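You operate a simulated robot arm through the tools that you are given. There is no shell and no other tool.

Carry out the task below with a simulated two-armed robot. There is one attempt and no reset: what you move stays moved.

Task
Reset the tripped breaker of machine 4 and start it again.
Fine: switch off before the box door opens; shut the door before switching on.

The check looks at the end state, three seconds after you hand in, the way a careful person would. Anything else that was tipped, shoved, dropped, spilled or broken makes it a failure.

Robot
Two 7-joint arms with two-finger parallel grippers on one trunk that stands fixed in place. Base frame: the origin is at the foot of the trunk, x ahead of it, y to its left, z up. Lengths are in mm, angles in degrees, forces in N, time in s.
The left shoulder is at [50, 168, 1207], the right one opposite. With the tool pointing down near the work surface each hand reaches from about 220 to 660 mm from the base axis, measured 20 degrees to its own side. Payload 1.57 kg a hand.
Tool frame (each hand has its own): the origin (TCP) lies between the finger pads and is the grasp point; the fingertips stand 30 mm ahead of it; z points along the fingers, y is the line along which they close. Largest opening 80 mm; finger width 17, thickness 12; the body of the gripper, 40 by 82 mm, starts 80 mm behind the TCP.
Orientation is told as [roll, pitch, yaw] about the base's x, y, z axes, in that order, counted from this pose: with the fingers straight down and closing along the base's y, the tool's x points along the base's -x, its y along +y and its z along -z.

Tools
- The arms move only by the tool move_arm. It takes "left_series", "right_series" or both (then of equal length, played together; a hand with none holds still); each is a list of rows, each an object of numbers (a shift or turn left out is 0, a gripper value left out holds the last): "gripper": the gripper command, from -1 (fully open) to 1 (shut), values between in proportion; "x", "y", "z": the shift along the tool's x, y, z in mm; "ax", "ay", "az": the turn, a rotation vector about the tool's x, y, z in degrees. In form: [{"gripper": .., "x": .., "y": .., "z": .., "ax": .., "ay": .., "az": ..}, ...]. A call has 1 to 20 rows; each row shifts and turns the commanded pose from where the row before left it, along the tool's axes as they then stand. Rows are played at 5 a second. More than 50 mm and 8.6 degrees between two rows, or a gripper value outside its range, and nothing of the call is played. A pose out of reach is approached as far as the arm can. The call stops where the force on the tool passes 60 N (or 10 N more than at its start, if that is more) or the arm is blocked; 0.2 s more then pass. The fingers move at their own pace (about 45 mm/s each) and stop on an object; they squeeze with about 36 N. The grip force told is the motor's: it shows also when the fingers shut on nothing. Time passes only in rows, and 0.2 s behind the last, so rows that do not move let the fingers close. The reply holds the time, the measured pose of the TCP, the force on the tool along the base axes, the opening and the grip force, in the units named above and with some noise, with the torque about the TCP (base axes, N m) and any sound that the robot's microphone picked up.
- Cameras (640 x 400 px; columns grow to the right, rows downward): "scene" is now at [135.4, -5.9, 1436.3]; the picture's right is [-0.07, -1.00, 0.00], its down [-0.39, 0.03, -0.92] and it looks along [0.92, -0.06, -0.39] (base axes); focal length 322 px, centre (320, 200). "left" rides on the left gripper at [72, 7, -122] in its tool frame; the picture's right is [-0.09, 1.00, 0.00], its down [-0.84, -0.08, -0.54] and it looks along [-0.54, -0.05, 0.84] (tool axes); focal length 238 px, centre (320, 200). "right" rides on the right gripper at [72, -7, -122] in its tool frame; the picture's right is [0.09, 1.00, 0.00], its down [-0.84, 0.08, -0.54] and it looks along [-0.54, 0.05, 0.84] (tool axes); focal length 238 px, centre (320, 200). There is no depth. A picture from a camera that has moved, and an enlarged one, comes with that camera's place and axes in the base frame and with its lens.
- get_image(camera): a new picture of that camera. It takes no simulated time.
- slide_trunk(by): slides the trunk up (or, below 0, down) by that many mm; the arms and the scene camera ride with it, the base frame stays. It gives what a move gives, with no picture.
- turn_head(pan, tilt): turns the head with the scene camera to pan (to the left, within 80 degrees either way) and tilt (down, from -29 to 69), counted from straight ahead of the robot. It gives what a move gives.
- close_up(camera, box): a new picture of the part [left, top, right, bottom] of that camera's present view, enlarged. It takes no simulated time.
- job_done(): hands the job in; it is judged then, once.

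Places have to be worked out from the pictures, the camera data and where the tool is seen. Open the grippers and draw the arms clear of the work before you hand the job in, unless the task says otherwise.

The tools are called after ">>>" as name(argument=value, ...) on one line, values as JSON. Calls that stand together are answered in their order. move_arm: Moves the arms, as the interface text tells. Its arguments: {"type":"object","properties":{"left_series":{"type":"array"},"right_series":{"type":"array"}},"required":[]} The other tools are called the same way: slide_trunk (by) moves the trunk up or down; turn_head (pan, tilt) turns the head that bears the scene camera; get_image (camera) takes a picture; close_up (camera, box) takes an enlarged picture of a part of a camera's view; job_done () hands the job in.

At the start:

```text
time_s: 0.0
left_eef_pos: [424.8, 109.8, 1300.2]
left_tcp_rot: [0.0, 0.1, 0.0]
left_force: [0.9, 0.0, -0.6]
left_ft_torque: [-0.01, 0.0, -0.02]
left_gripper_width: 80.1
left_finger_force: 0.0
right_eef_pos: [374.5, -237.2, 1197.8]
right_tcp_rot: [0.0, 0.0, -0.1]
right_force: [-0.1, 0.9, 1.7]
right_ft_torque: [0.01, -0.02, 0.03]
right_gripper_width: 80.0
right_finger_force: 0.0
trunk travel left (down, up): [-375.0, 68.0]
head pan, tilt (commanded): [-3.8, 22.7]
```

scene: 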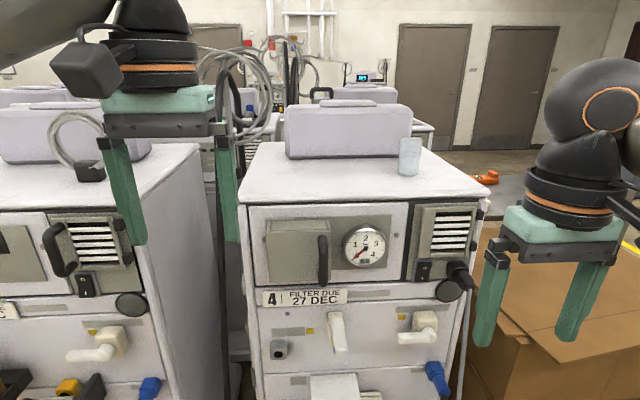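
right: 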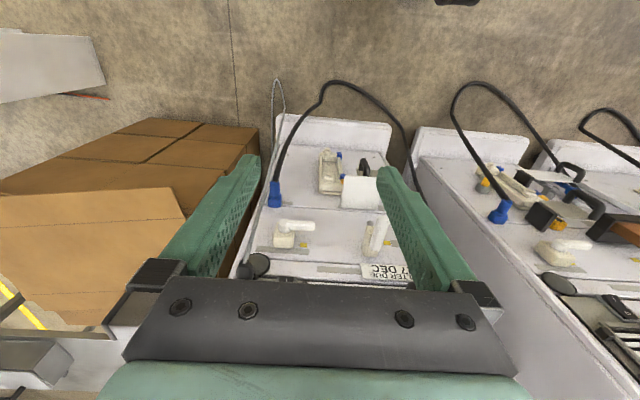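
left: 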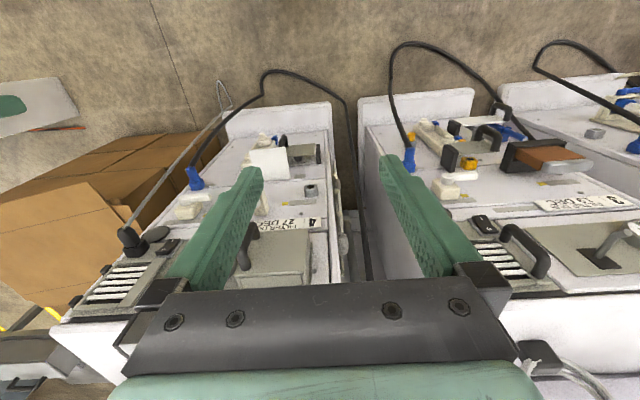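

The scene shows machine 4 ahead with a box with a door, a gauge, several switches and levers. I take enlarged views to identify the parts before moving.

>>> close_up(camera="scene", box=[230, 180, 500, 300])

>>> close_up(camera="scene", box=[230, 280, 500, 400])

>>> close_up(camera="scene", box=[0, 180, 240, 400])

```text
2.37 times, centred on (365, 240) of scene
camera zoom: at [135.4, -5.9, 1436.3], right [-0.07, -1.0, 0.0], down [-0.39, 0.03, -0.92], along [0.92, -0.06, -0.39], focal length 764 px, centre (213, 105)
```

zoom: 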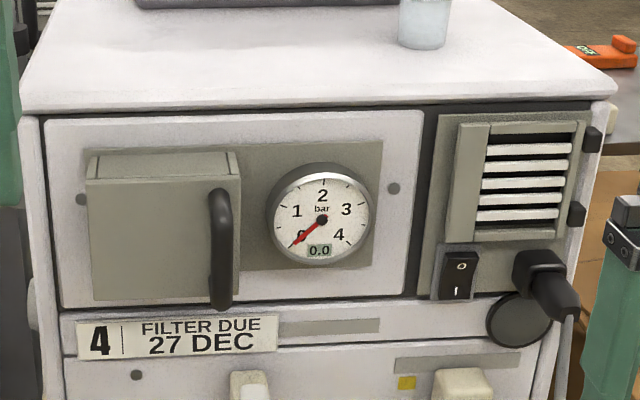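

```text
2.37 times, centred on (365, 340) of scene
camera zoom: at [135.4, -5.9, 1436.3], right [-0.07, -1.0, 0.0], down [-0.39, 0.03, -0.92], along [0.92, -0.06, -0.39], focal length 764 px, centre (213, -132)
```

zoom: 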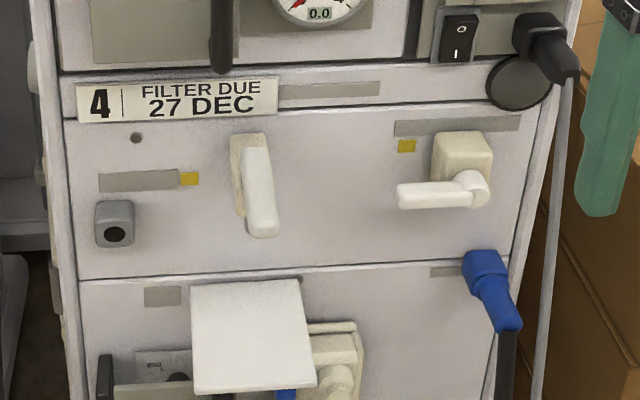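

```text
1.82 times, centred on (120, 290) of scene
camera zoom: at [135.4, -5.9, 1436.3], right [-0.07, -1.0, 0.0], down [-0.39, 0.03, -0.92], along [0.92, -0.06, -0.39], focal length 586 px, centre (684, 36)
```

zoom: 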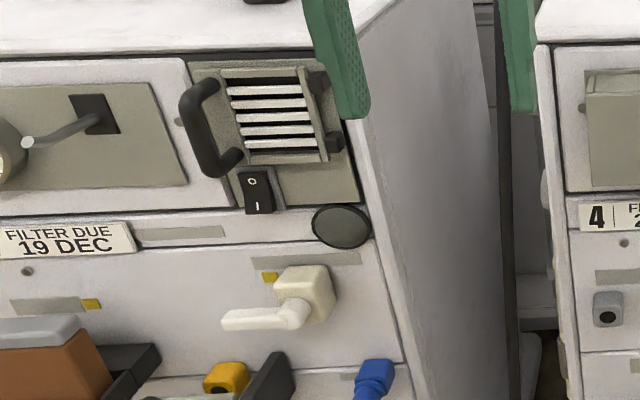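

Machine 4 has a grey box with a handle, a gauge, a rocker switch O/I, and lower down more modules. I tilt the head down to see the lower part of the machine.

>>> turn_head(pan=-3.8, tilt=45)

>>> get_image(camera="scene")

```text
time_s: 0.9
left_eef_pos: [426.3, 108.3, 1299.6]
left_tcp_rot: [-0.1, 0.0, 0.0]
left_force: [0.0, 0.2, -0.8]
left_ft_torque: [-0.02, 0.02, -0.04]
left_gripper_width: 80.0
left_finger_force: 0.1
right_eef_pos: [373.7, -235.6, 1197.9]
right_tcp_rot: [0.0, -0.1, 0.0]
right_force: [-0.2, 0.5, -0.5]
right_ft_torque: [0.0, 0.03, 0.0]
right_gripper_width: 80.2
right_finger_force: 0.1
trunk travel left (down, up): [-375.0, 68.0]
head pan, tilt (commanded): [-3.8, 45.0]
```

```text
taken
camera scene: at [124.0, -5.0, 1402.1], right [-0.07, -1.0, 0.0], down [-0.7, 0.05, -0.71], along [0.71, -0.05, -0.71], focal length 322 px, centre (320, 200)
```

scene: 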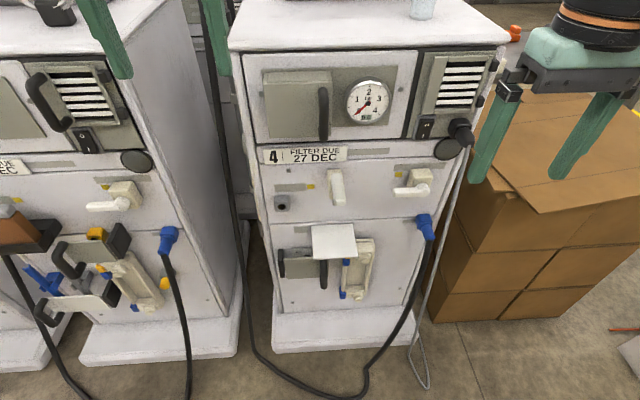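

Now the lower section is visible. I zoom in on each module of machine 4 and on its neighbour for comparison.

>>> close_up(camera="scene", box=[250, 200, 450, 325])

>>> close_up(camera="scene", box=[250, 140, 450, 265])

>>> close_up(camera="scene", box=[240, 45, 480, 165])

>>> close_up(camera="scene", box=[0, 180, 200, 320])

```text
3.20 times, centred on (350, 262) of scene
camera zoom: at [124.0, -5.0, 1402.1], right [-0.07, -1.0, 0.0], down [-0.7, 0.05, -0.71], along [0.71, -0.05, -0.71], focal length 1032 px, centre (224, 0)
```

zoom: 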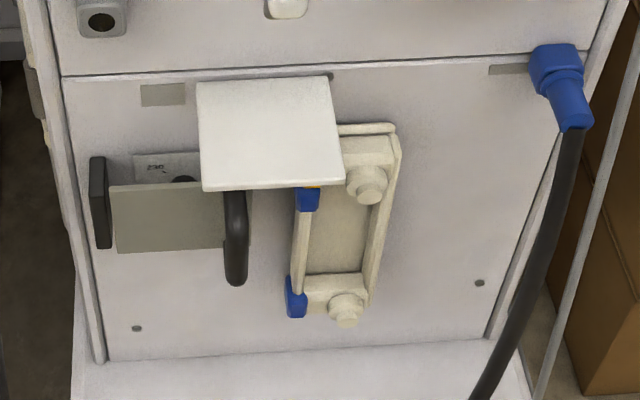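

```text
3.20 times, centred on (350, 202) of scene
camera zoom: at [124.0, -5.0, 1402.1], right [-0.07, -1.0, 0.0], down [-0.7, 0.05, -0.71], along [0.71, -0.05, -0.71], focal length 1032 px, centre (224, 192)
```

zoom: 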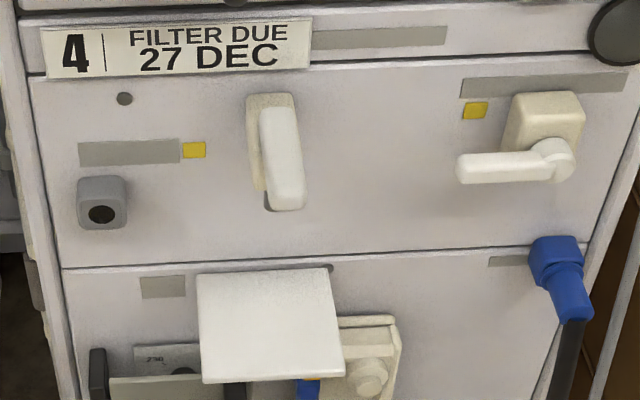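

```text
2.67 times, centred on (360, 105) of scene
camera zoom: at [124.0, -5.0, 1402.1], right [-0.07, -1.0, 0.0], down [-0.7, 0.05, -0.71], along [0.71, -0.05, -0.71], focal length 860 px, centre (213, 453)
```

zoom: 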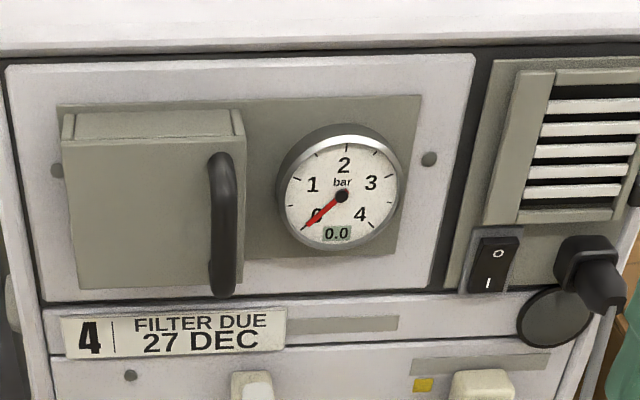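

```text
2.86 times, centred on (100, 250) of scene
camera zoom: at [124.0, -5.0, 1402.1], right [-0.07, -1.0, 0.0], down [-0.7, 0.05, -0.71], along [0.71, -0.05, -0.71], focal length 921 px, centre (949, 57)
```

zoom: 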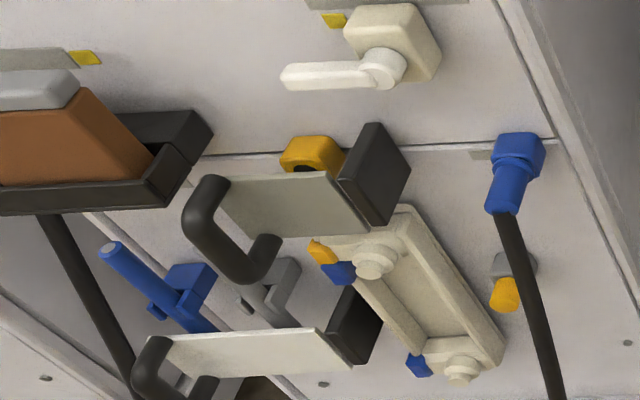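

I look more closely at the rocker switch, the upper box, and the lower flap in narrow crops.

>>> close_up(camera="scene", box=[400, 100, 480, 150])

>>> close_up(camera="scene", box=[250, 55, 346, 150])

>>> close_up(camera="scene", box=[270, 215, 390, 310])

>>> close_up(camera="left", box=[160, 120, 360, 300])

>>> close_up(camera="right", box=[230, 130, 430, 290])

```text
8.00 times, centred on (440, 125) of scene
camera zoom: at [124.0, -5.0, 1402.1], right [-0.07, -1.0, 0.0], down [-0.7, 0.05, -0.71], along [0.71, -0.05, -0.71], focal length 2579 px, centre (-640, 800)
```

zoom: 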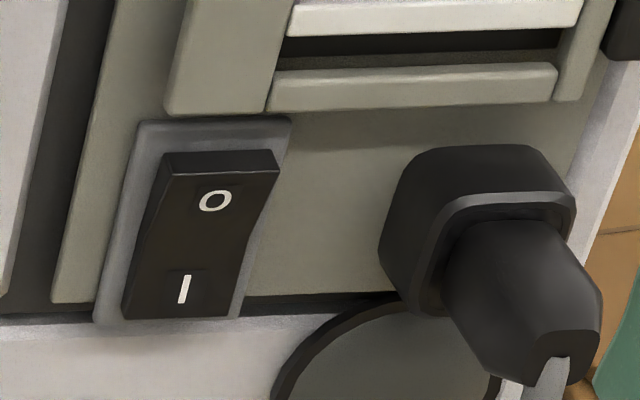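

```text
4.21 times, centred on (298, 102) of scene
camera zoom: at [124.0, -5.0, 1402.1], right [-0.07, -1.0, 0.0], down [-0.7, 0.05, -0.71], along [0.71, -0.05, -0.71], focal length 1358 px, centre (413, 610)
```

zoom: 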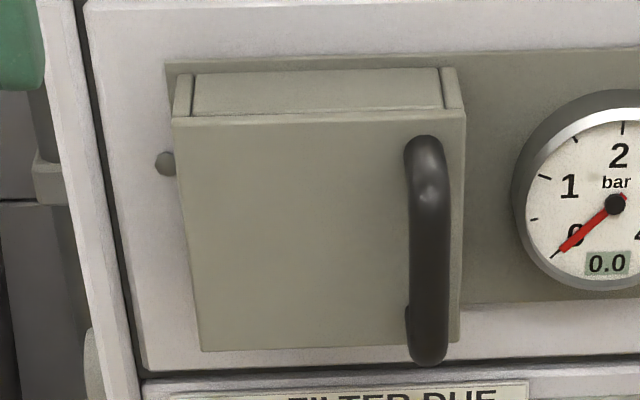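

```text
4.21 times, centred on (330, 262) of scene
camera zoom: at [124.0, -5.0, 1402.1], right [-0.07, -1.0, 0.0], down [-0.7, 0.05, -0.71], along [0.71, -0.05, -0.71], focal length 1358 px, centre (278, -63)
```

zoom: 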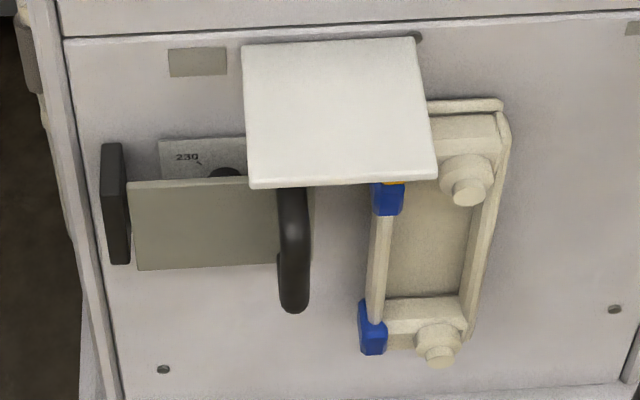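

```text
2.22 times, centred on (260, 210) of left
camera zoom: at [354.6, 115.8, 1423.5], right [0.09, 1.0, 0.0], down [0.84, -0.08, 0.54], along [0.54, -0.05, -0.84], focal length 530 px, centre (453, 178)
```

zoom: 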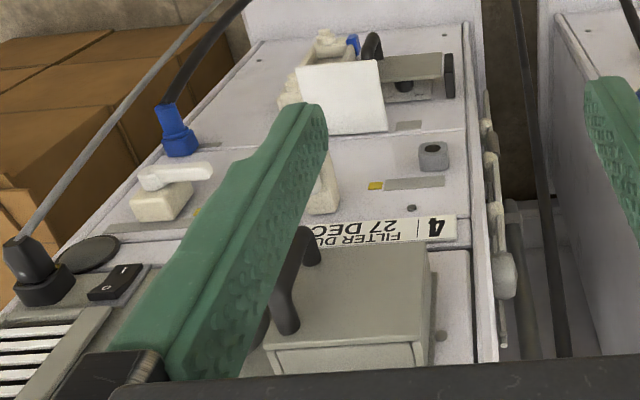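

```text
2.50 times, centred on (330, 210) of right
camera zoom: at [301.4, -243.3, 1319.8], right [-0.09, 1.0, 0.0], down [0.84, 0.08, 0.54], along [0.54, 0.05, -0.84], focal length 596 px, centre (295, 175)
```

zoom: 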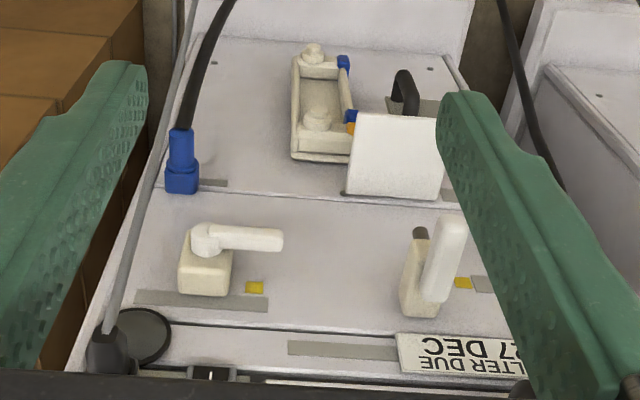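

I pan the head left to compare with machine 3, whose modules look different, to learn how a running machine looks.

>>> turn_head(pan=25, tilt=30)

>>> get_image(camera="scene")

>>> close_up(camera="scene", box=[160, 130, 400, 280])

```text
time_s: 1.8
left_eef_pos: [425.8, 109.6, 1300.5]
left_tcp_rot: [0.1, -0.1, 0.0]
left_force: [-0.1, -0.3, 0.3]
left_ft_torque: [0.0, -0.04, -0.03]
left_gripper_width: 80.0
left_finger_force: 0.1
right_eef_pos: [373.4, -236.6, 1198.1]
right_tcp_rot: [0.0, 0.0, -0.1]
right_force: [0.4, 0.2, -0.3]
right_ft_torque: [0.03, -0.04, 0.01]
right_gripper_width: 80.1
right_finger_force: 0.0
trunk travel left (down, up): [-375.0, 68.0]
head pan, tilt (commanded): [25.0, 30.0]
```

```text
taken
camera scene: at [124.9, 38.5, 1424.6], right [0.42, -0.91, 0.0], down [-0.45, -0.21, -0.87], along [0.79, 0.36, -0.5], focal length 322 px, centre (320, 200)
```

scene: 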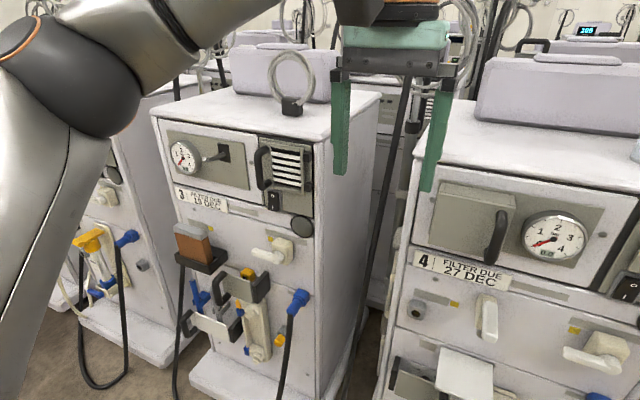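

```text
2.67 times, centred on (280, 205) of scene
camera zoom: at [124.9, 38.5, 1424.6], right [0.42, -0.91, 0.0], down [-0.45, -0.21, -0.87], along [0.79, 0.36, -0.5], focal length 860 px, centre (427, 187)
```

zoom: 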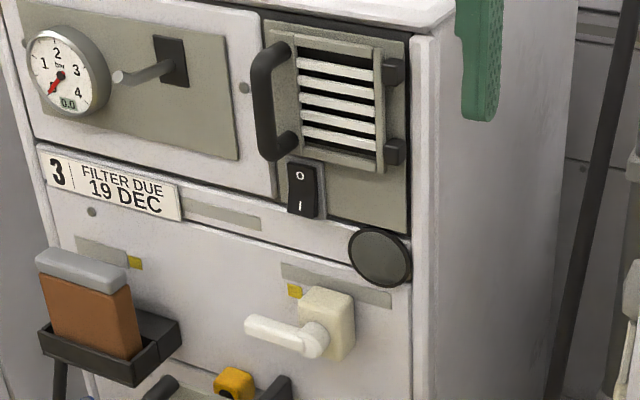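

Machine 3 shows the same gauge and an exposed lever in a black slot, so on machine 4 the breaker lever is presumably inside the grey handled box, and the O/I rocker is the main switch. I aim the head at machine 4 and turn the right hand to point forward, in place.

>>> turn_head(pan=-8, tilt=33)

>>> move_arm(right_series=[{"ay": -8.5}, {"ay": -8.5}, {"ay": -8.5}, {"ay": -8.5}, {"ay": -8.5}, {"ay": -8.5}, {"ay": -8.5}, {"ay": -8.5}, {"ay": -8.5}, {"ay": -8.5}, {"ay": -5}])

>>> get_image(camera="scene")

>>> get_image(camera="right")

```text
time_s: 2.8
left_eef_pos: [425.5, 109.9, 1300.3]
left_tcp_rot: [0.0, 0.0, 0.1]
left_force: [-0.7, -0.9, 0.9]
left_ft_torque: [0.01, 0.0, -0.03]
left_gripper_width: 79.8
left_finger_force: 0.0
right_eef_pos: [374.4, -236.4, 1198.6]
right_tcp_rot: [0.0, 0.1, 0.0]
right_force: [0.5, -0.1, 0.0]
right_ft_torque: [-0.02, 0.01, -0.01]
right_gripper_width: 80.0
right_finger_force: 0.1
trunk travel left (down, up): [-375.0, 68.0]
head pan, tilt (commanded): [-8.0, 33.0]
```

```text
time_s: 5.2
left_eef_pos: [425.7, 109.8, 1301.8]
left_tcp_rot: [0.0, 0.0, 0.0]
left_force: [-0.6, 0.7, 1.3]
left_ft_torque: [-0.01, -0.02, 0.01]
left_gripper_width: 80.3
left_finger_force: 0.0
right_eef_pos: [469.8, -238.6, 1259.9]
right_tcp_rot: [-13.3, -89.1, 13.5]
right_force: [0.3, -0.1, 0.4]
right_ft_torque: [-0.03, 0.04, 0.01]
right_gripper_width: 80.2
right_finger_force: 0.1
right hand out of reach, approached as far as the arm can: row 6, 7, 8, 9, 10, 11
trunk travel left (down, up): [-375.0, 68.0]
head pan, tilt (commanded): [-8.0, 33.0]
```

```text
taken
camera scene: at [130.5, -11.5, 1420.1], right [-0.14, -0.99, 0.0], down [-0.54, 0.08, -0.84], along [0.83, -0.12, -0.54], focal length 322 px, centre (320, 200)
```

scene: 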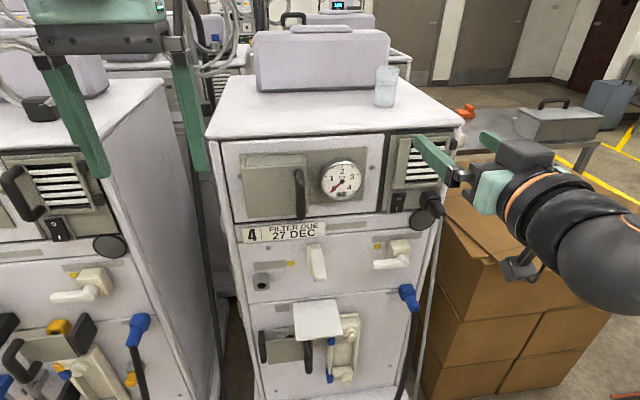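

```text
taken
camera right: at [346.3, -245.3, 1189.6], right [-0.01, 1.0, -0.1], down [-0.53, 0.08, 0.84], along [0.85, 0.06, 0.53], focal length 238 px, centre (320, 200)
```

right: 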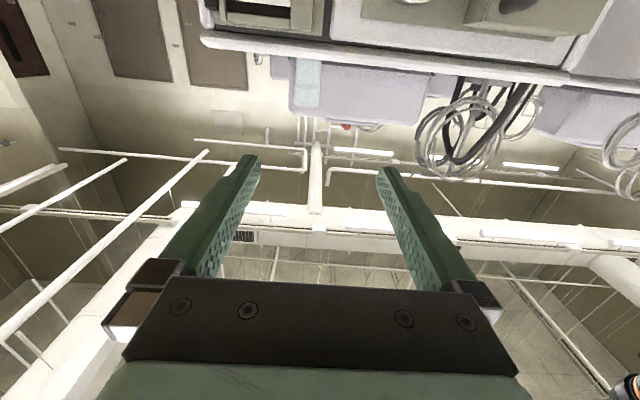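

The right hand points forward now though the folded pose was off reach; it sits at about (470, -239, 1260). I shift it forward and down a bit to find out where the commanded pose stands.

>>> move_arm(right_series=[{"z": 25, "x": 20}, {"z": 25, "x": 20}])

```text
time_s: 5.8
left_eef_pos: [426.1, 108.9, 1300.3]
left_tcp_rot: [0.0, 0.0, 0.0]
left_force: [-0.6, 0.2, 0.8]
left_ft_torque: [-0.01, 0.01, -0.02]
left_gripper_width: 80.1
left_finger_force: 0.0
right_eef_pos: [483.0, -241.1, 1263.6]
right_tcp_rot: [9.5, -89.7, -9.6]
right_force: [0.8, -0.1, 0.3]
right_ft_torque: [0.0, 0.01, -0.01]
right_gripper_width: 79.8
right_finger_force: 0.1
right hand out of reach, approached as far as the arm can: row 1, 2
trunk travel left (down, up): [-375.0, 68.0]
head pan, tilt (commanded): [-8.0, 33.0]
```

The commanded pose still seems to be catching up (folded-elbow limit). I push further forward in small rows until the arm tracks.

>>> move_arm(right_series=[{"z": 20}, {"z": 20}, {"z": 20}])

>>> get_image(camera="right")

>>> get_image(camera="scene")

```text
time_s: 6.6
left_eef_pos: [426.8, 108.8, 1300.0]
left_tcp_rot: [0.1, 0.0, 0.1]
left_force: [0.0, 0.4, -0.5]
left_ft_torque: [-0.02, -0.01, 0.03]
left_gripper_width: 79.8
left_finger_force: 0.1
right_eef_pos: [539.4, -242.5, 1276.1]
right_tcp_rot: [2.9, -89.6, -2.9]
right_force: [-0.3, -0.1, -0.7]
right_ft_torque: [-0.03, 0.01, 0.0]
right_gripper_width: 80.1
right_finger_force: 0.0
right hand out of reach, approached as far as the arm can: row 1, 2, 3
trunk travel left (down, up): [-375.0, 68.0]
head pan, tilt (commanded): [-8.0, 33.0]
```

```text
taken
camera right: at [417.6, -248.8, 1204.6], right [0.0, 1.0, -0.09], down [-0.54, 0.08, 0.84], along [0.84, 0.05, 0.53], focal length 238 px, centre (320, 200)
```

right: 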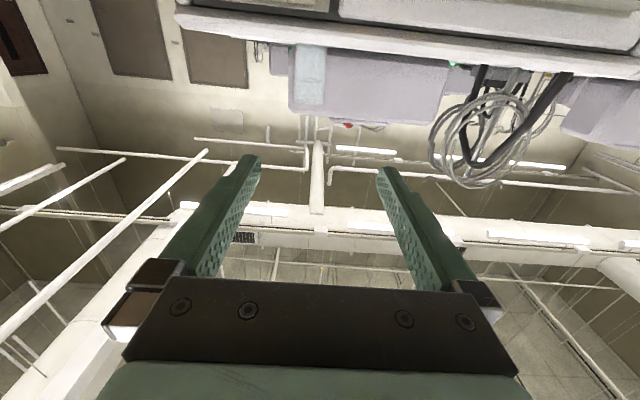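

```text
taken
camera scene: at [131.4, -11.9, 1419.9], right [-0.14, -0.99, 0.0], down [-0.54, 0.08, -0.84], along [0.83, -0.12, -0.54], focal length 322 px, centre (320, 200)
```

scene: 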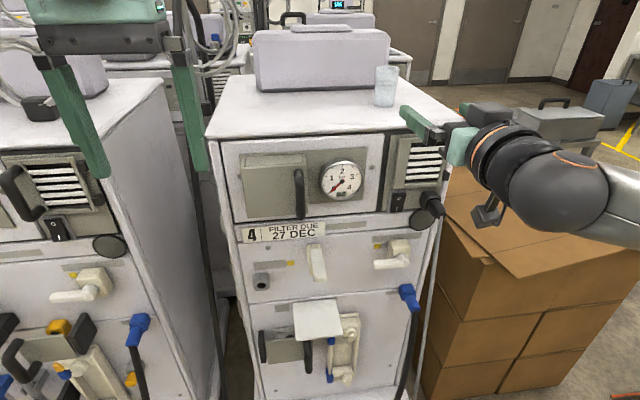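

Pointing forward, the hand seems unable to come lower than the shoulder while folded; the panel is at z≈1050–1100, so I lower the trunk to bring the shoulders to panel height.

>>> slide_trunk(by=-150)

>>> get_image(camera="scene")

>>> get_image(camera="right")

>>> get_image(camera="left")

```text
time_s: 8.3
left_eef_pos: [425.6, 108.3, 1151.8]
left_tcp_rot: [0.0, 0.0, 0.0]
left_force: [-0.3, -0.4, -0.2]
left_ft_torque: [0.0, 0.0, 0.02]
left_gripper_width: 79.9
left_finger_force: 0.0
right_eef_pos: [541.1, -241.6, 1124.3]
right_tcp_rot: [5.4, -89.6, -5.4]
right_force: [0.0, -0.4, -0.4]
right_ft_torque: [0.02, -0.01, 0.02]
right_gripper_width: 80.0
right_finger_force: 0.1
trunk travel left (down, up): [-225.0, 218.0]
head pan, tilt (commanded): [-8.0, 33.0]
```

```text
taken
camera scene: at [131.0, -12.0, 1270.0], right [-0.14, -0.99, 0.0], down [-0.54, 0.08, -0.84], along [0.83, -0.12, -0.54], focal length 322 px, centre (320, 200)
```

scene: 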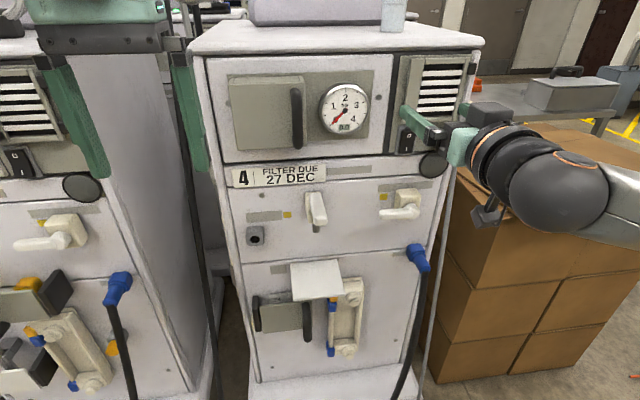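

```text
taken
camera right: at [417.1, -248.9, 1054.6], right [0.0, 1.0, -0.09], down [-0.54, 0.08, 0.84], along [0.84, 0.05, 0.53], focal length 238 px, centre (320, 200)
```

right: 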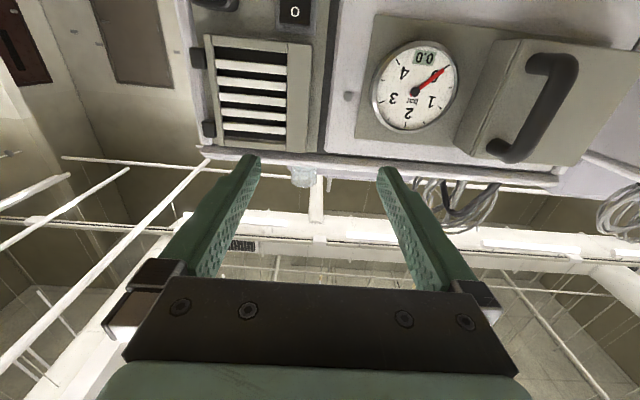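

```text
taken
camera left: at [354.5, 115.7, 1273.6], right [0.09, 1.0, 0.0], down [0.84, -0.08, 0.54], along [0.54, -0.05, -0.84], focal length 238 px, centre (320, 200)
```

left: 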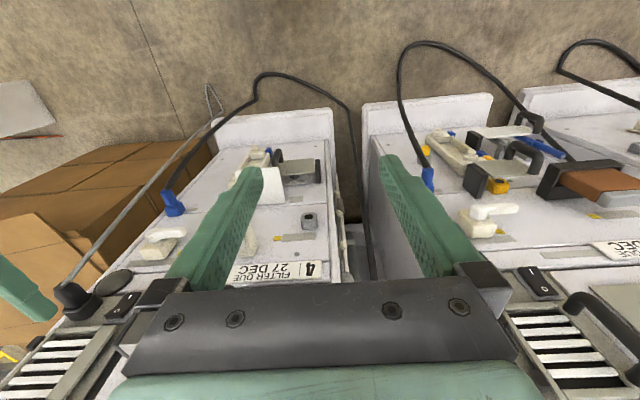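

The hand now sits at panel height. Triangulated: box handle bar ≈ (638, -48, 1055–1131), gauge hub ≈ (704, -139, 1088), rocker O ≈ (712, -277, 1025), I ≈ 28 mm lower. I zoom in with several cameras to read the rocker state on both machines.

>>> close_up(camera="left", box=[80, 270, 180, 333])

>>> close_up(camera="left", box=[490, 250, 590, 313])

>>> close_up(camera="right", box=[240, 0, 350, 69])

>>> close_up(camera="scene", box=[370, 100, 470, 190])

>>> close_up(camera="scene", box=[0, 130, 100, 220])

```text
6.35 times, centred on (130, 302) of left
camera zoom: at [354.5, 115.7, 1273.6], right [0.09, 1.0, 0.0], down [0.84, -0.08, 0.54], along [0.54, -0.05, -0.84], focal length 1513 px, centre (1526, -444)
```

zoom: 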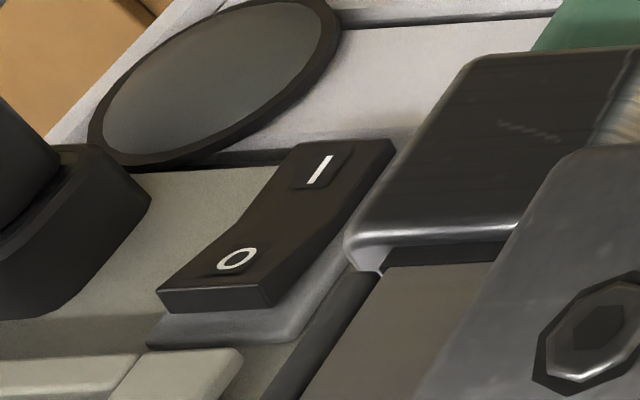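

```text
6.35 times, centred on (540, 282) of left
camera zoom: at [354.5, 115.7, 1273.6], right [0.09, 1.0, 0.0], down [0.84, -0.08, 0.54], along [0.54, -0.05, -0.84], focal length 1513 px, centre (-1077, -318)
```

zoom: 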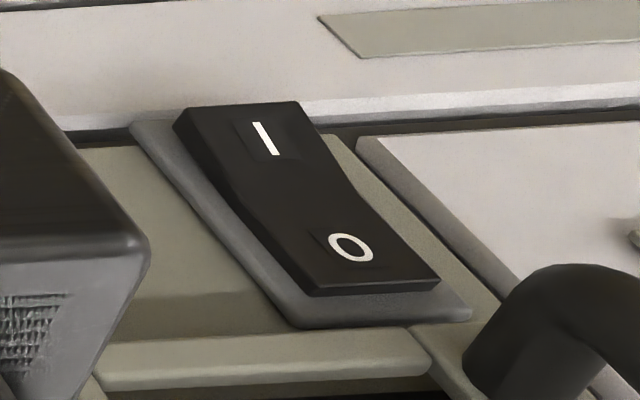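

```text
5.80 times, centred on (295, 34) of right
camera zoom: at [417.1, -248.9, 1054.6], right [0.0, 1.0, -0.09], down [-0.54, 0.08, 0.84], along [0.84, 0.05, 0.53], focal length 1382 px, centre (465, 1159)
```

zoom: 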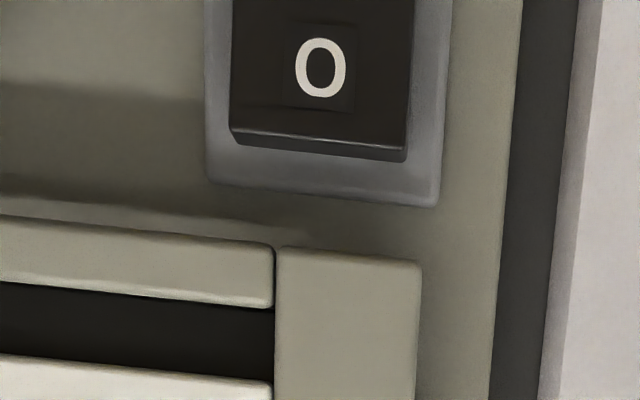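

```text
4.44 times, centred on (420, 145) of scene
camera zoom: at [131.0, -12.0, 1270.0], right [-0.14, -0.99, 0.0], down [-0.54, 0.08, -0.84], along [0.83, -0.12, -0.54], focal length 1433 px, centre (-124, 444)
```

zoom: 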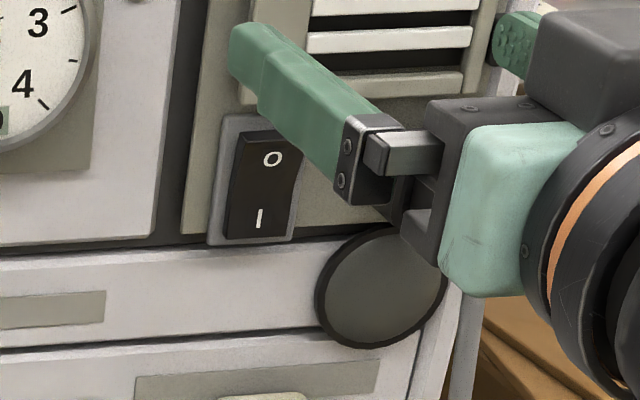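

```text
4.44 times, centred on (50, 175) of scene
camera zoom: at [131.0, -12.0, 1270.0], right [-0.14, -0.99, 0.0], down [-0.54, 0.08, -0.84], along [0.83, -0.12, -0.54], focal length 1433 px, centre (1520, 311)
```

zoom: 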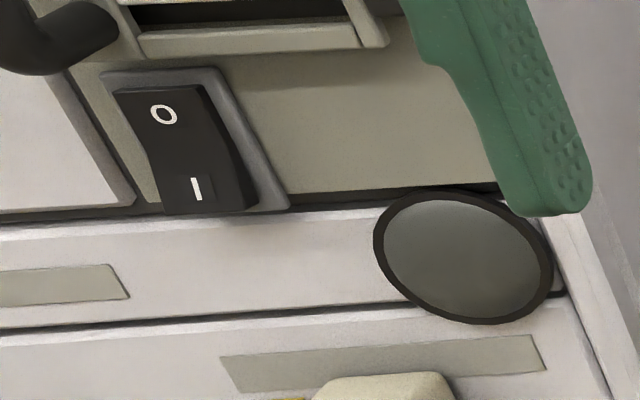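

Clear now: machine 4's O end stands out and the I end is pressed in, so it is switched on (machine 3 is the reverse, off). I lower the trunk another 100 mm so the right hand arrives at O height, closing its fingers.

>>> slide_trunk(by=-100)

>>> turn_head(pan=-12, tilt=22)

>>> move_arm(right_series=[{"gripper": 1, "y": -9}, {"gripper": 1, "y": -9}, {"gripper": 1, "y": -9}, {"gripper": 1, "y": -8}, {"gripper": 1}])

>>> get_image(camera="scene")

>>> get_image(camera="right")

```text
time_s: 9.7
left_eef_pos: [425.9, 108.8, 1050.5]
left_tcp_rot: [0.0, 0.0, 0.0]
left_force: [1.0, -0.2, 0.2]
left_ft_torque: [-0.01, 0.01, -0.04]
left_gripper_width: 80.3
left_finger_force: 0.1
right_eef_pos: [540.0, -243.4, 1026.0]
right_tcp_rot: [5.0, -89.5, -5.1]
right_force: [-0.2, -0.3, -1.0]
right_ft_torque: [-0.03, -0.01, -0.02]
right_gripper_width: 79.8
right_finger_force: 0.1
trunk travel left (down, up): [-125.0, 318.0]
head pan, tilt (commanded): [-8.0, 33.0]
```

```text
time_s: 10.4
left_eef_pos: [425.9, 109.7, 1050.1]
left_tcp_rot: [0.1, 0.0, 0.0]
left_force: [0.3, 0.2, 0.3]
left_ft_torque: [-0.02, 0.0, -0.01]
left_gripper_width: 79.9
left_finger_force: 0.1
right_eef_pos: [540.7, -241.4, 1026.0]
right_tcp_rot: [5.4, -89.5, -5.3]
right_force: [0.2, 1.1, 0.3]
right_ft_torque: [0.03, 0.02, -0.01]
right_gripper_width: 80.0
right_finger_force: 0.1
trunk travel left (down, up): [-125.0, 318.0]
head pan, tilt (commanded): [-12.0, 22.0]
```

```text
time_s: 11.6
left_eef_pos: [426.2, 108.6, 1050.1]
left_tcp_rot: [0.0, 0.0, -0.1]
left_force: [-0.1, 0.0, -0.3]
left_ft_torque: [0.0, 0.03, -0.01]
left_gripper_width: 80.3
left_finger_force: 0.0
right_eef_pos: [539.9, -277.0, 1026.3]
right_tcp_rot: [3.5, -89.6, -3.6]
right_force: [-0.3, 0.8, 0.5]
right_ft_torque: [-0.03, 0.02, 0.01]
right_gripper_width: 0.1
right_finger_force: 14.7
trunk travel left (down, up): [-125.0, 318.0]
head pan, tilt (commanded): [-12.0, 22.0]
```

```text
taken
camera scene: at [133.7, -19.0, 1187.5], right [-0.21, -0.98, 0.0], down [-0.37, 0.08, -0.93], along [0.91, -0.19, -0.37], focal length 322 px, centre (320, 200)
```

scene: 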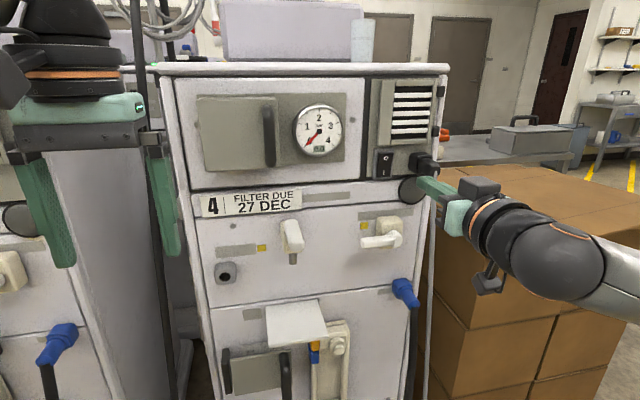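

```text
taken
camera right: at [417.2, -284.8, 955.2], right [0.0, 1.0, -0.09], down [-0.54, 0.08, 0.84], along [0.84, 0.05, 0.53], focal length 238 px, centre (320, 200)
```

right: 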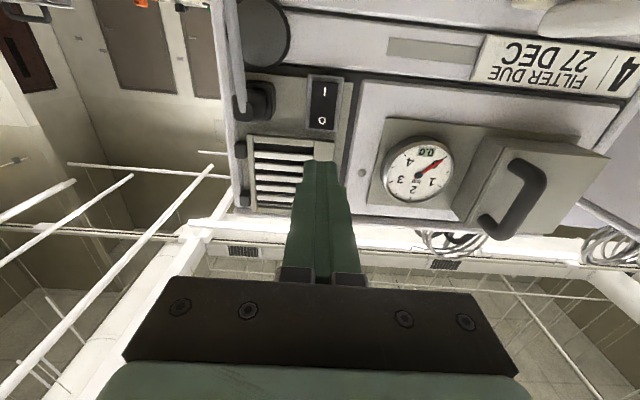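

Refined: O ≈ (722, -277, 1029), I ≈ z 996; the closed right tip is at (570, -277, 1026). I advance 125 mm straight toward O and check before pressing.

>>> move_arm(right_series=[{"z": 25, "x": -1}, {"z": 25, "x": -1}, {"z": 25, "x": -1}, {"z": 25}, {"z": 25}])

>>> get_image(camera="right")

>>> close_up(camera="scene", box=[340, 110, 460, 210])

```text
time_s: 12.8
left_eef_pos: [425.7, 109.2, 1052.0]
left_tcp_rot: [0.0, 0.0, 0.1]
left_force: [-0.4, 0.5, -0.7]
left_ft_torque: [0.01, -0.01, 0.01]
left_gripper_width: 80.0
left_finger_force: 0.1
right_eef_pos: [665.6, -278.2, 1030.1]
right_tcp_rot: [1.9, -89.6, -2.0]
right_force: [-0.4, -0.5, -0.3]
right_ft_torque: [0.0, 0.0, -0.02]
right_gripper_width: 0.2
right_finger_force: 21.1
trunk travel left (down, up): [-125.0, 318.0]
head pan, tilt (commanded): [-12.0, 22.0]
```

```text
taken
camera right: at [541.6, -285.1, 958.9], right [0.0, 1.0, -0.09], down [-0.54, 0.08, 0.84], along [0.84, 0.05, 0.53], focal length 238 px, centre (320, 200)
```

right: 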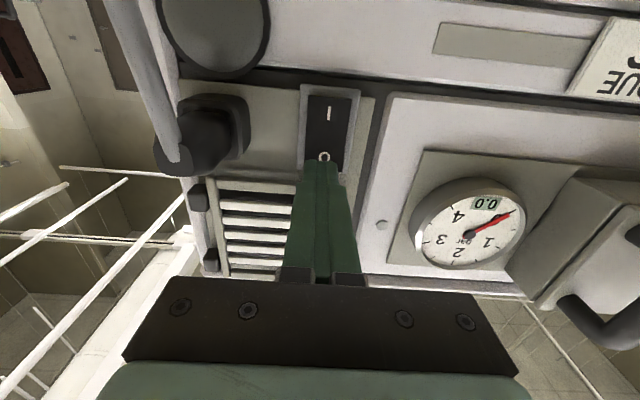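

```text
4.00 times, centred on (400, 160) of scene
camera zoom: at [133.7, -19.0, 1187.5], right [-0.21, -0.98, 0.0], down [-0.37, 0.08, -0.93], along [0.91, -0.19, -0.37], focal length 1290 px, centre (0, 360)
```

zoom: 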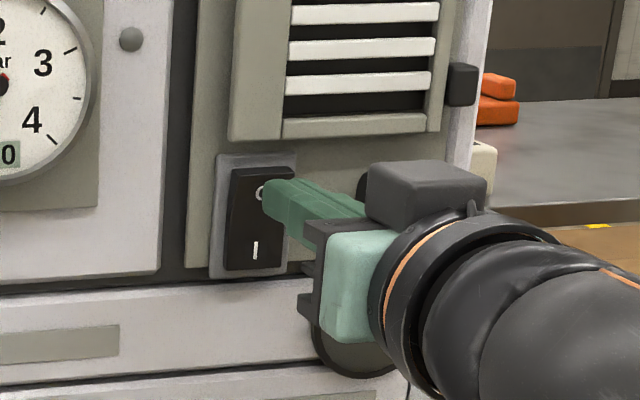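

The tip is ~25 mm before O and aligned. I advance in small steps to contact and press.

>>> move_arm(right_series=[{"z": 5}, {"z": 5}, {"z": 4}, {"z": 3}, {"z": 3}, {"z": 3}, {"z": 3}])

>>> close_up(camera="right", box=[260, 70, 400, 200])

>>> close_up(camera="scene", box=[360, 130, 430, 190])

```text
time_s: 14.1
left_eef_pos: [422.8, 109.3, 1052.9]
left_tcp_rot: [-0.1, -0.3, -0.2]
left_force: [0.1, -0.2, 0.3]
left_ft_torque: [-0.04, -0.02, 0.0]
left_gripper_width: 80.0
left_finger_force: 0.0
right_eef_pos: [680.7, -276.6, 1028.6]
right_tcp_rot: [4.8, -89.6, -4.9]
right_force: [-43.1, -3.7, -4.1]
right_ft_torque: [-0.02, 0.54, -0.14]
right_gripper_width: 0.2
right_finger_force: 21.1
trunk travel left (down, up): [-125.0, 318.0]
head pan, tilt (commanded): [-12.0, 22.0]
stopped in row 6 (right hand): the force on the tool passed its limit at 66 N (the readings are from after the stop); the commanded pose is now the measured one
```

```text
3.08 times, centred on (330, 135) of right
camera zoom: at [557.8, -284.4, 957.7], right [0.0, 1.0, -0.09], down [-0.54, 0.08, 0.84], along [0.84, 0.05, 0.53], focal length 733 px, centre (289, 400)
```

zoom: 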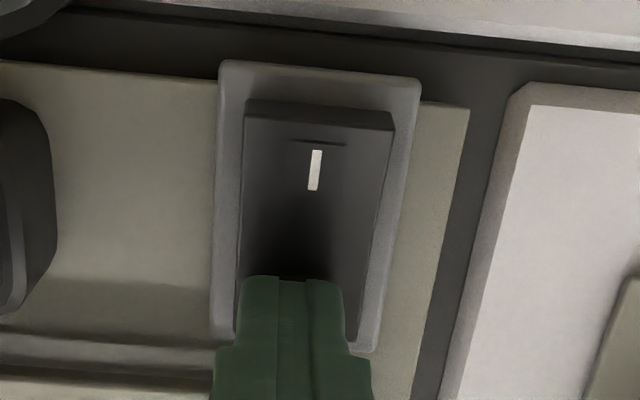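

```text
6.67 times, centred on (395, 160) of scene
camera zoom: at [129.3, -19.5, 1188.1], right [-0.21, -0.98, 0.0], down [-0.36, 0.08, -0.93], along [0.91, -0.19, -0.37], focal length 2149 px, centre (-180, 467)
```

zoom: 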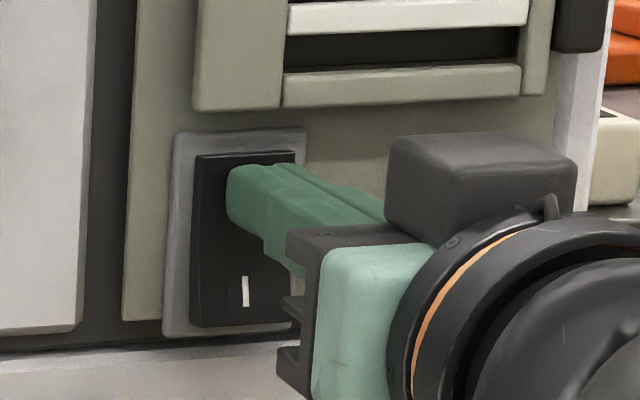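

The press reached 66 N and the I end now appears raised. I back off and verify the rocker's state.

>>> move_arm(right_series=[{"z": -10}, {"z": -25}, {"z": -40}, {"z": -40}])

>>> close_up(camera="scene", box=[360, 130, 430, 190])

>>> close_up(camera="right", box=[270, 50, 380, 150])

>>> get_image(camera="left")

```text
time_s: 15.1
left_eef_pos: [427.3, 109.5, 1050.7]
left_tcp_rot: [0.0, 0.0, -0.1]
left_force: [0.5, 0.7, -0.1]
left_ft_torque: [-0.01, 0.02, 0.0]
left_gripper_width: 80.0
left_finger_force: 0.1
right_eef_pos: [569.3, -275.6, 1027.0]
right_tcp_rot: [-0.5, -89.2, 0.7]
right_force: [0.1, 0.1, 0.3]
right_ft_torque: [0.03, -0.01, 0.0]
right_gripper_width: 0.0
right_finger_force: 20.9
trunk travel left (down, up): [-125.0, 318.0]
head pan, tilt (commanded): [-12.0, 22.0]
```

```text
6.67 times, centred on (395, 160) of scene
camera zoom: at [133.7, -18.9, 1187.5], right [-0.21, -0.98, 0.0], down [-0.37, 0.08, -0.93], along [0.91, -0.19, -0.37], focal length 2149 px, centre (-180, 467)
```

zoom: 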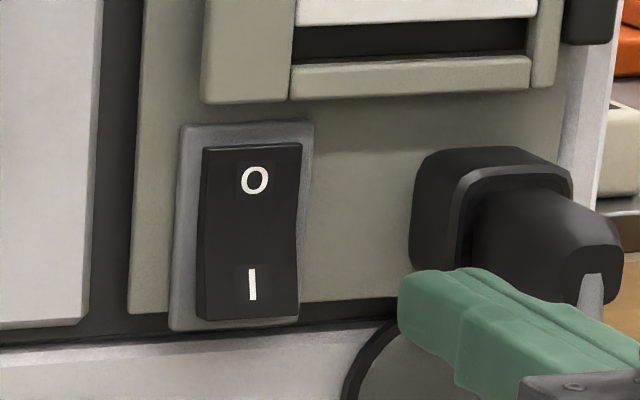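

```text
4.00 times, centred on (325, 100) of right
camera zoom: at [446.3, -282.7, 956.9], right [0.0, 1.0, -0.09], down [-0.53, 0.08, 0.84], along [0.85, 0.05, 0.53], focal length 953 px, centre (300, 600)
```

zoom: 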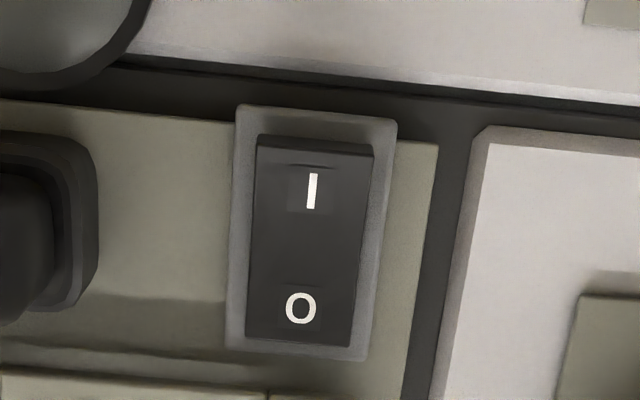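

```text
taken
camera left: at [354.5, 115.7, 1173.5], right [0.09, 1.0, 0.0], down [0.84, -0.08, 0.54], along [0.54, -0.05, -0.84], focal length 238 px, centre (320, 200)
```

left: 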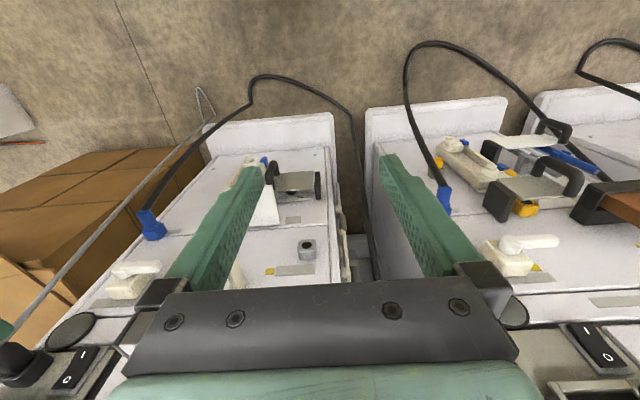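

The rocker seems flipped; I confirm with the left camera's profile view.

>>> close_up(camera="left", box=[30, 330, 130, 400])

>>> close_up(camera="right", box=[440, 90, 640, 260])

>>> close_up(camera="scene", box=[180, 80, 360, 200])

```text
5.71 times, centred on (80, 365) of left
camera zoom: at [354.5, 115.7, 1173.5], right [0.09, 1.0, 0.0], down [0.84, -0.08, 0.54], along [0.54, -0.05, -0.84], focal length 1362 px, centre (1691, -743)
```

zoom: 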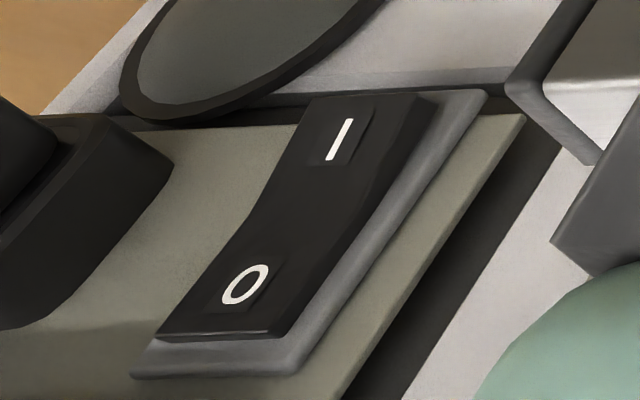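

```text
2.35 times, centred on (540, 175) of right
camera zoom: at [446.3, -282.7, 956.9], right [0.0, 1.0, -0.09], down [-0.53, 0.08, 0.84], along [0.85, 0.05, 0.53], focal length 561 px, centre (-198, 259)
```

zoom: 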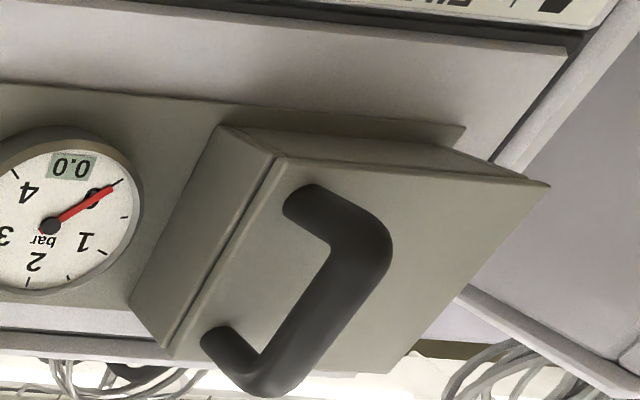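

```text
3.33 times, centred on (270, 140) of scene
camera zoom: at [133.7, -18.9, 1187.5], right [-0.21, -0.98, 0.0], down [-0.37, 0.08, -0.93], along [0.91, -0.19, -0.37], focal length 1075 px, centre (487, 400)
```

zoom: 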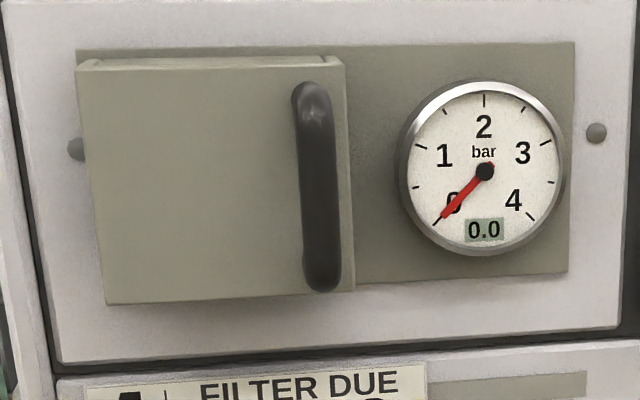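

Confirmed: the I end is now raised, so machine 4 is off. Door: face at x≈680, hinge edge at y≈62, free edge y≈-57, z 1033–1144; the handle bar is at (642, -44), z 1050–1131. I bring the right hand in front of the handle at z≈1090 with a half-open grip.

>>> move_arm(right_series=[{"gripper": -0.1, "y": 29, "x": -8}, {"y": 29, "x": -8}, {"y": 29, "x": -8}, {"y": 29, "x": -8}, {"y": 29, "x": -8}, {"y": 29, "x": -8}, {"y": 29, "x": -8}, {"y": 28, "x": -7}, {}])

>>> get_image(camera="right")

>>> get_image(camera="scene")

```text
time_s: 17.1
left_eef_pos: [425.7, 108.5, 1050.6]
left_tcp_rot: [0.0, 0.1, -0.1]
left_force: [0.0, -0.2, 1.0]
left_ft_torque: [-0.08, 0.0, 0.02]
left_gripper_width: 80.4
left_finger_force: 0.1
right_eef_pos: [572.2, -46.0, 1088.6]
right_tcp_rot: [-0.8, -89.2, 0.7]
right_force: [0.1, 0.1, 0.8]
right_ft_torque: [-0.04, -0.02, -0.01]
right_gripper_width: 44.0
right_finger_force: 0.0
trunk travel left (down, up): [-125.0, 318.0]
head pan, tilt (commanded): [-12.0, 22.0]
```

```text
taken
camera right: at [449.0, -53.6, 1018.4], right [0.0, 1.0, -0.09], down [-0.53, 0.08, 0.84], along [0.85, 0.05, 0.53], focal length 238 px, centre (320, 200)
```

right: 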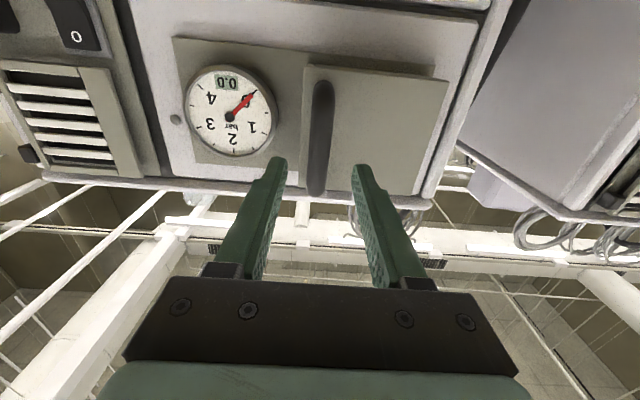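

```text
taken
camera scene: at [133.7, -18.7, 1187.5], right [-0.21, -0.98, 0.0], down [-0.37, 0.08, -0.93], along [0.91, -0.19, -0.37], focal length 322 px, centre (320, 200)
```

scene: 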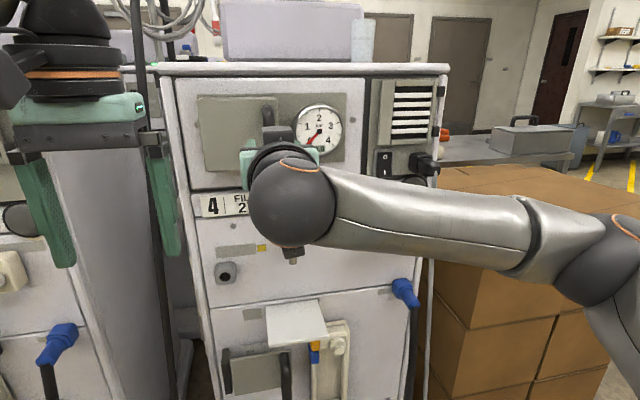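

The bar projects to y≈-47 and the hand is centred on it. I advance 58 mm so the bar lies between the fingers, then check.

>>> move_arm(right_series=[{"z": 15}, {"z": 15}, {"z": 15}, {"z": 13}])

>>> get_image(camera="right")

```text
time_s: 18.1
left_eef_pos: [425.2, 108.1, 1051.0]
left_tcp_rot: [0.0, 0.0, 0.0]
left_force: [-0.5, 0.0, -0.5]
left_ft_torque: [-0.01, 0.0, 0.04]
left_gripper_width: 80.1
left_finger_force: 0.0
right_eef_pos: [630.1, -46.0, 1089.4]
right_tcp_rot: [-0.2, -89.3, 0.3]
right_force: [-0.3, -0.4, -0.1]
right_ft_torque: [0.02, -0.02, -0.01]
right_gripper_width: 44.0
right_finger_force: 0.0
trunk travel left (down, up): [-125.0, 318.0]
head pan, tilt (commanded): [-12.0, 22.0]
```

```text
taken
camera right: at [506.2, -53.2, 1018.8], right [0.0, 1.0, -0.09], down [-0.53, 0.08, 0.84], along [0.85, 0.05, 0.53], focal length 238 px, centre (320, 200)
```

right: 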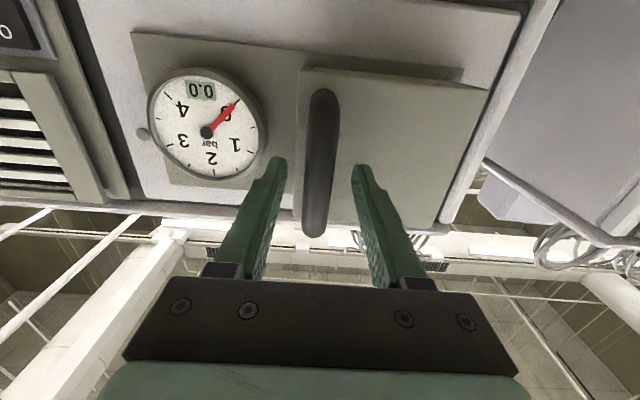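

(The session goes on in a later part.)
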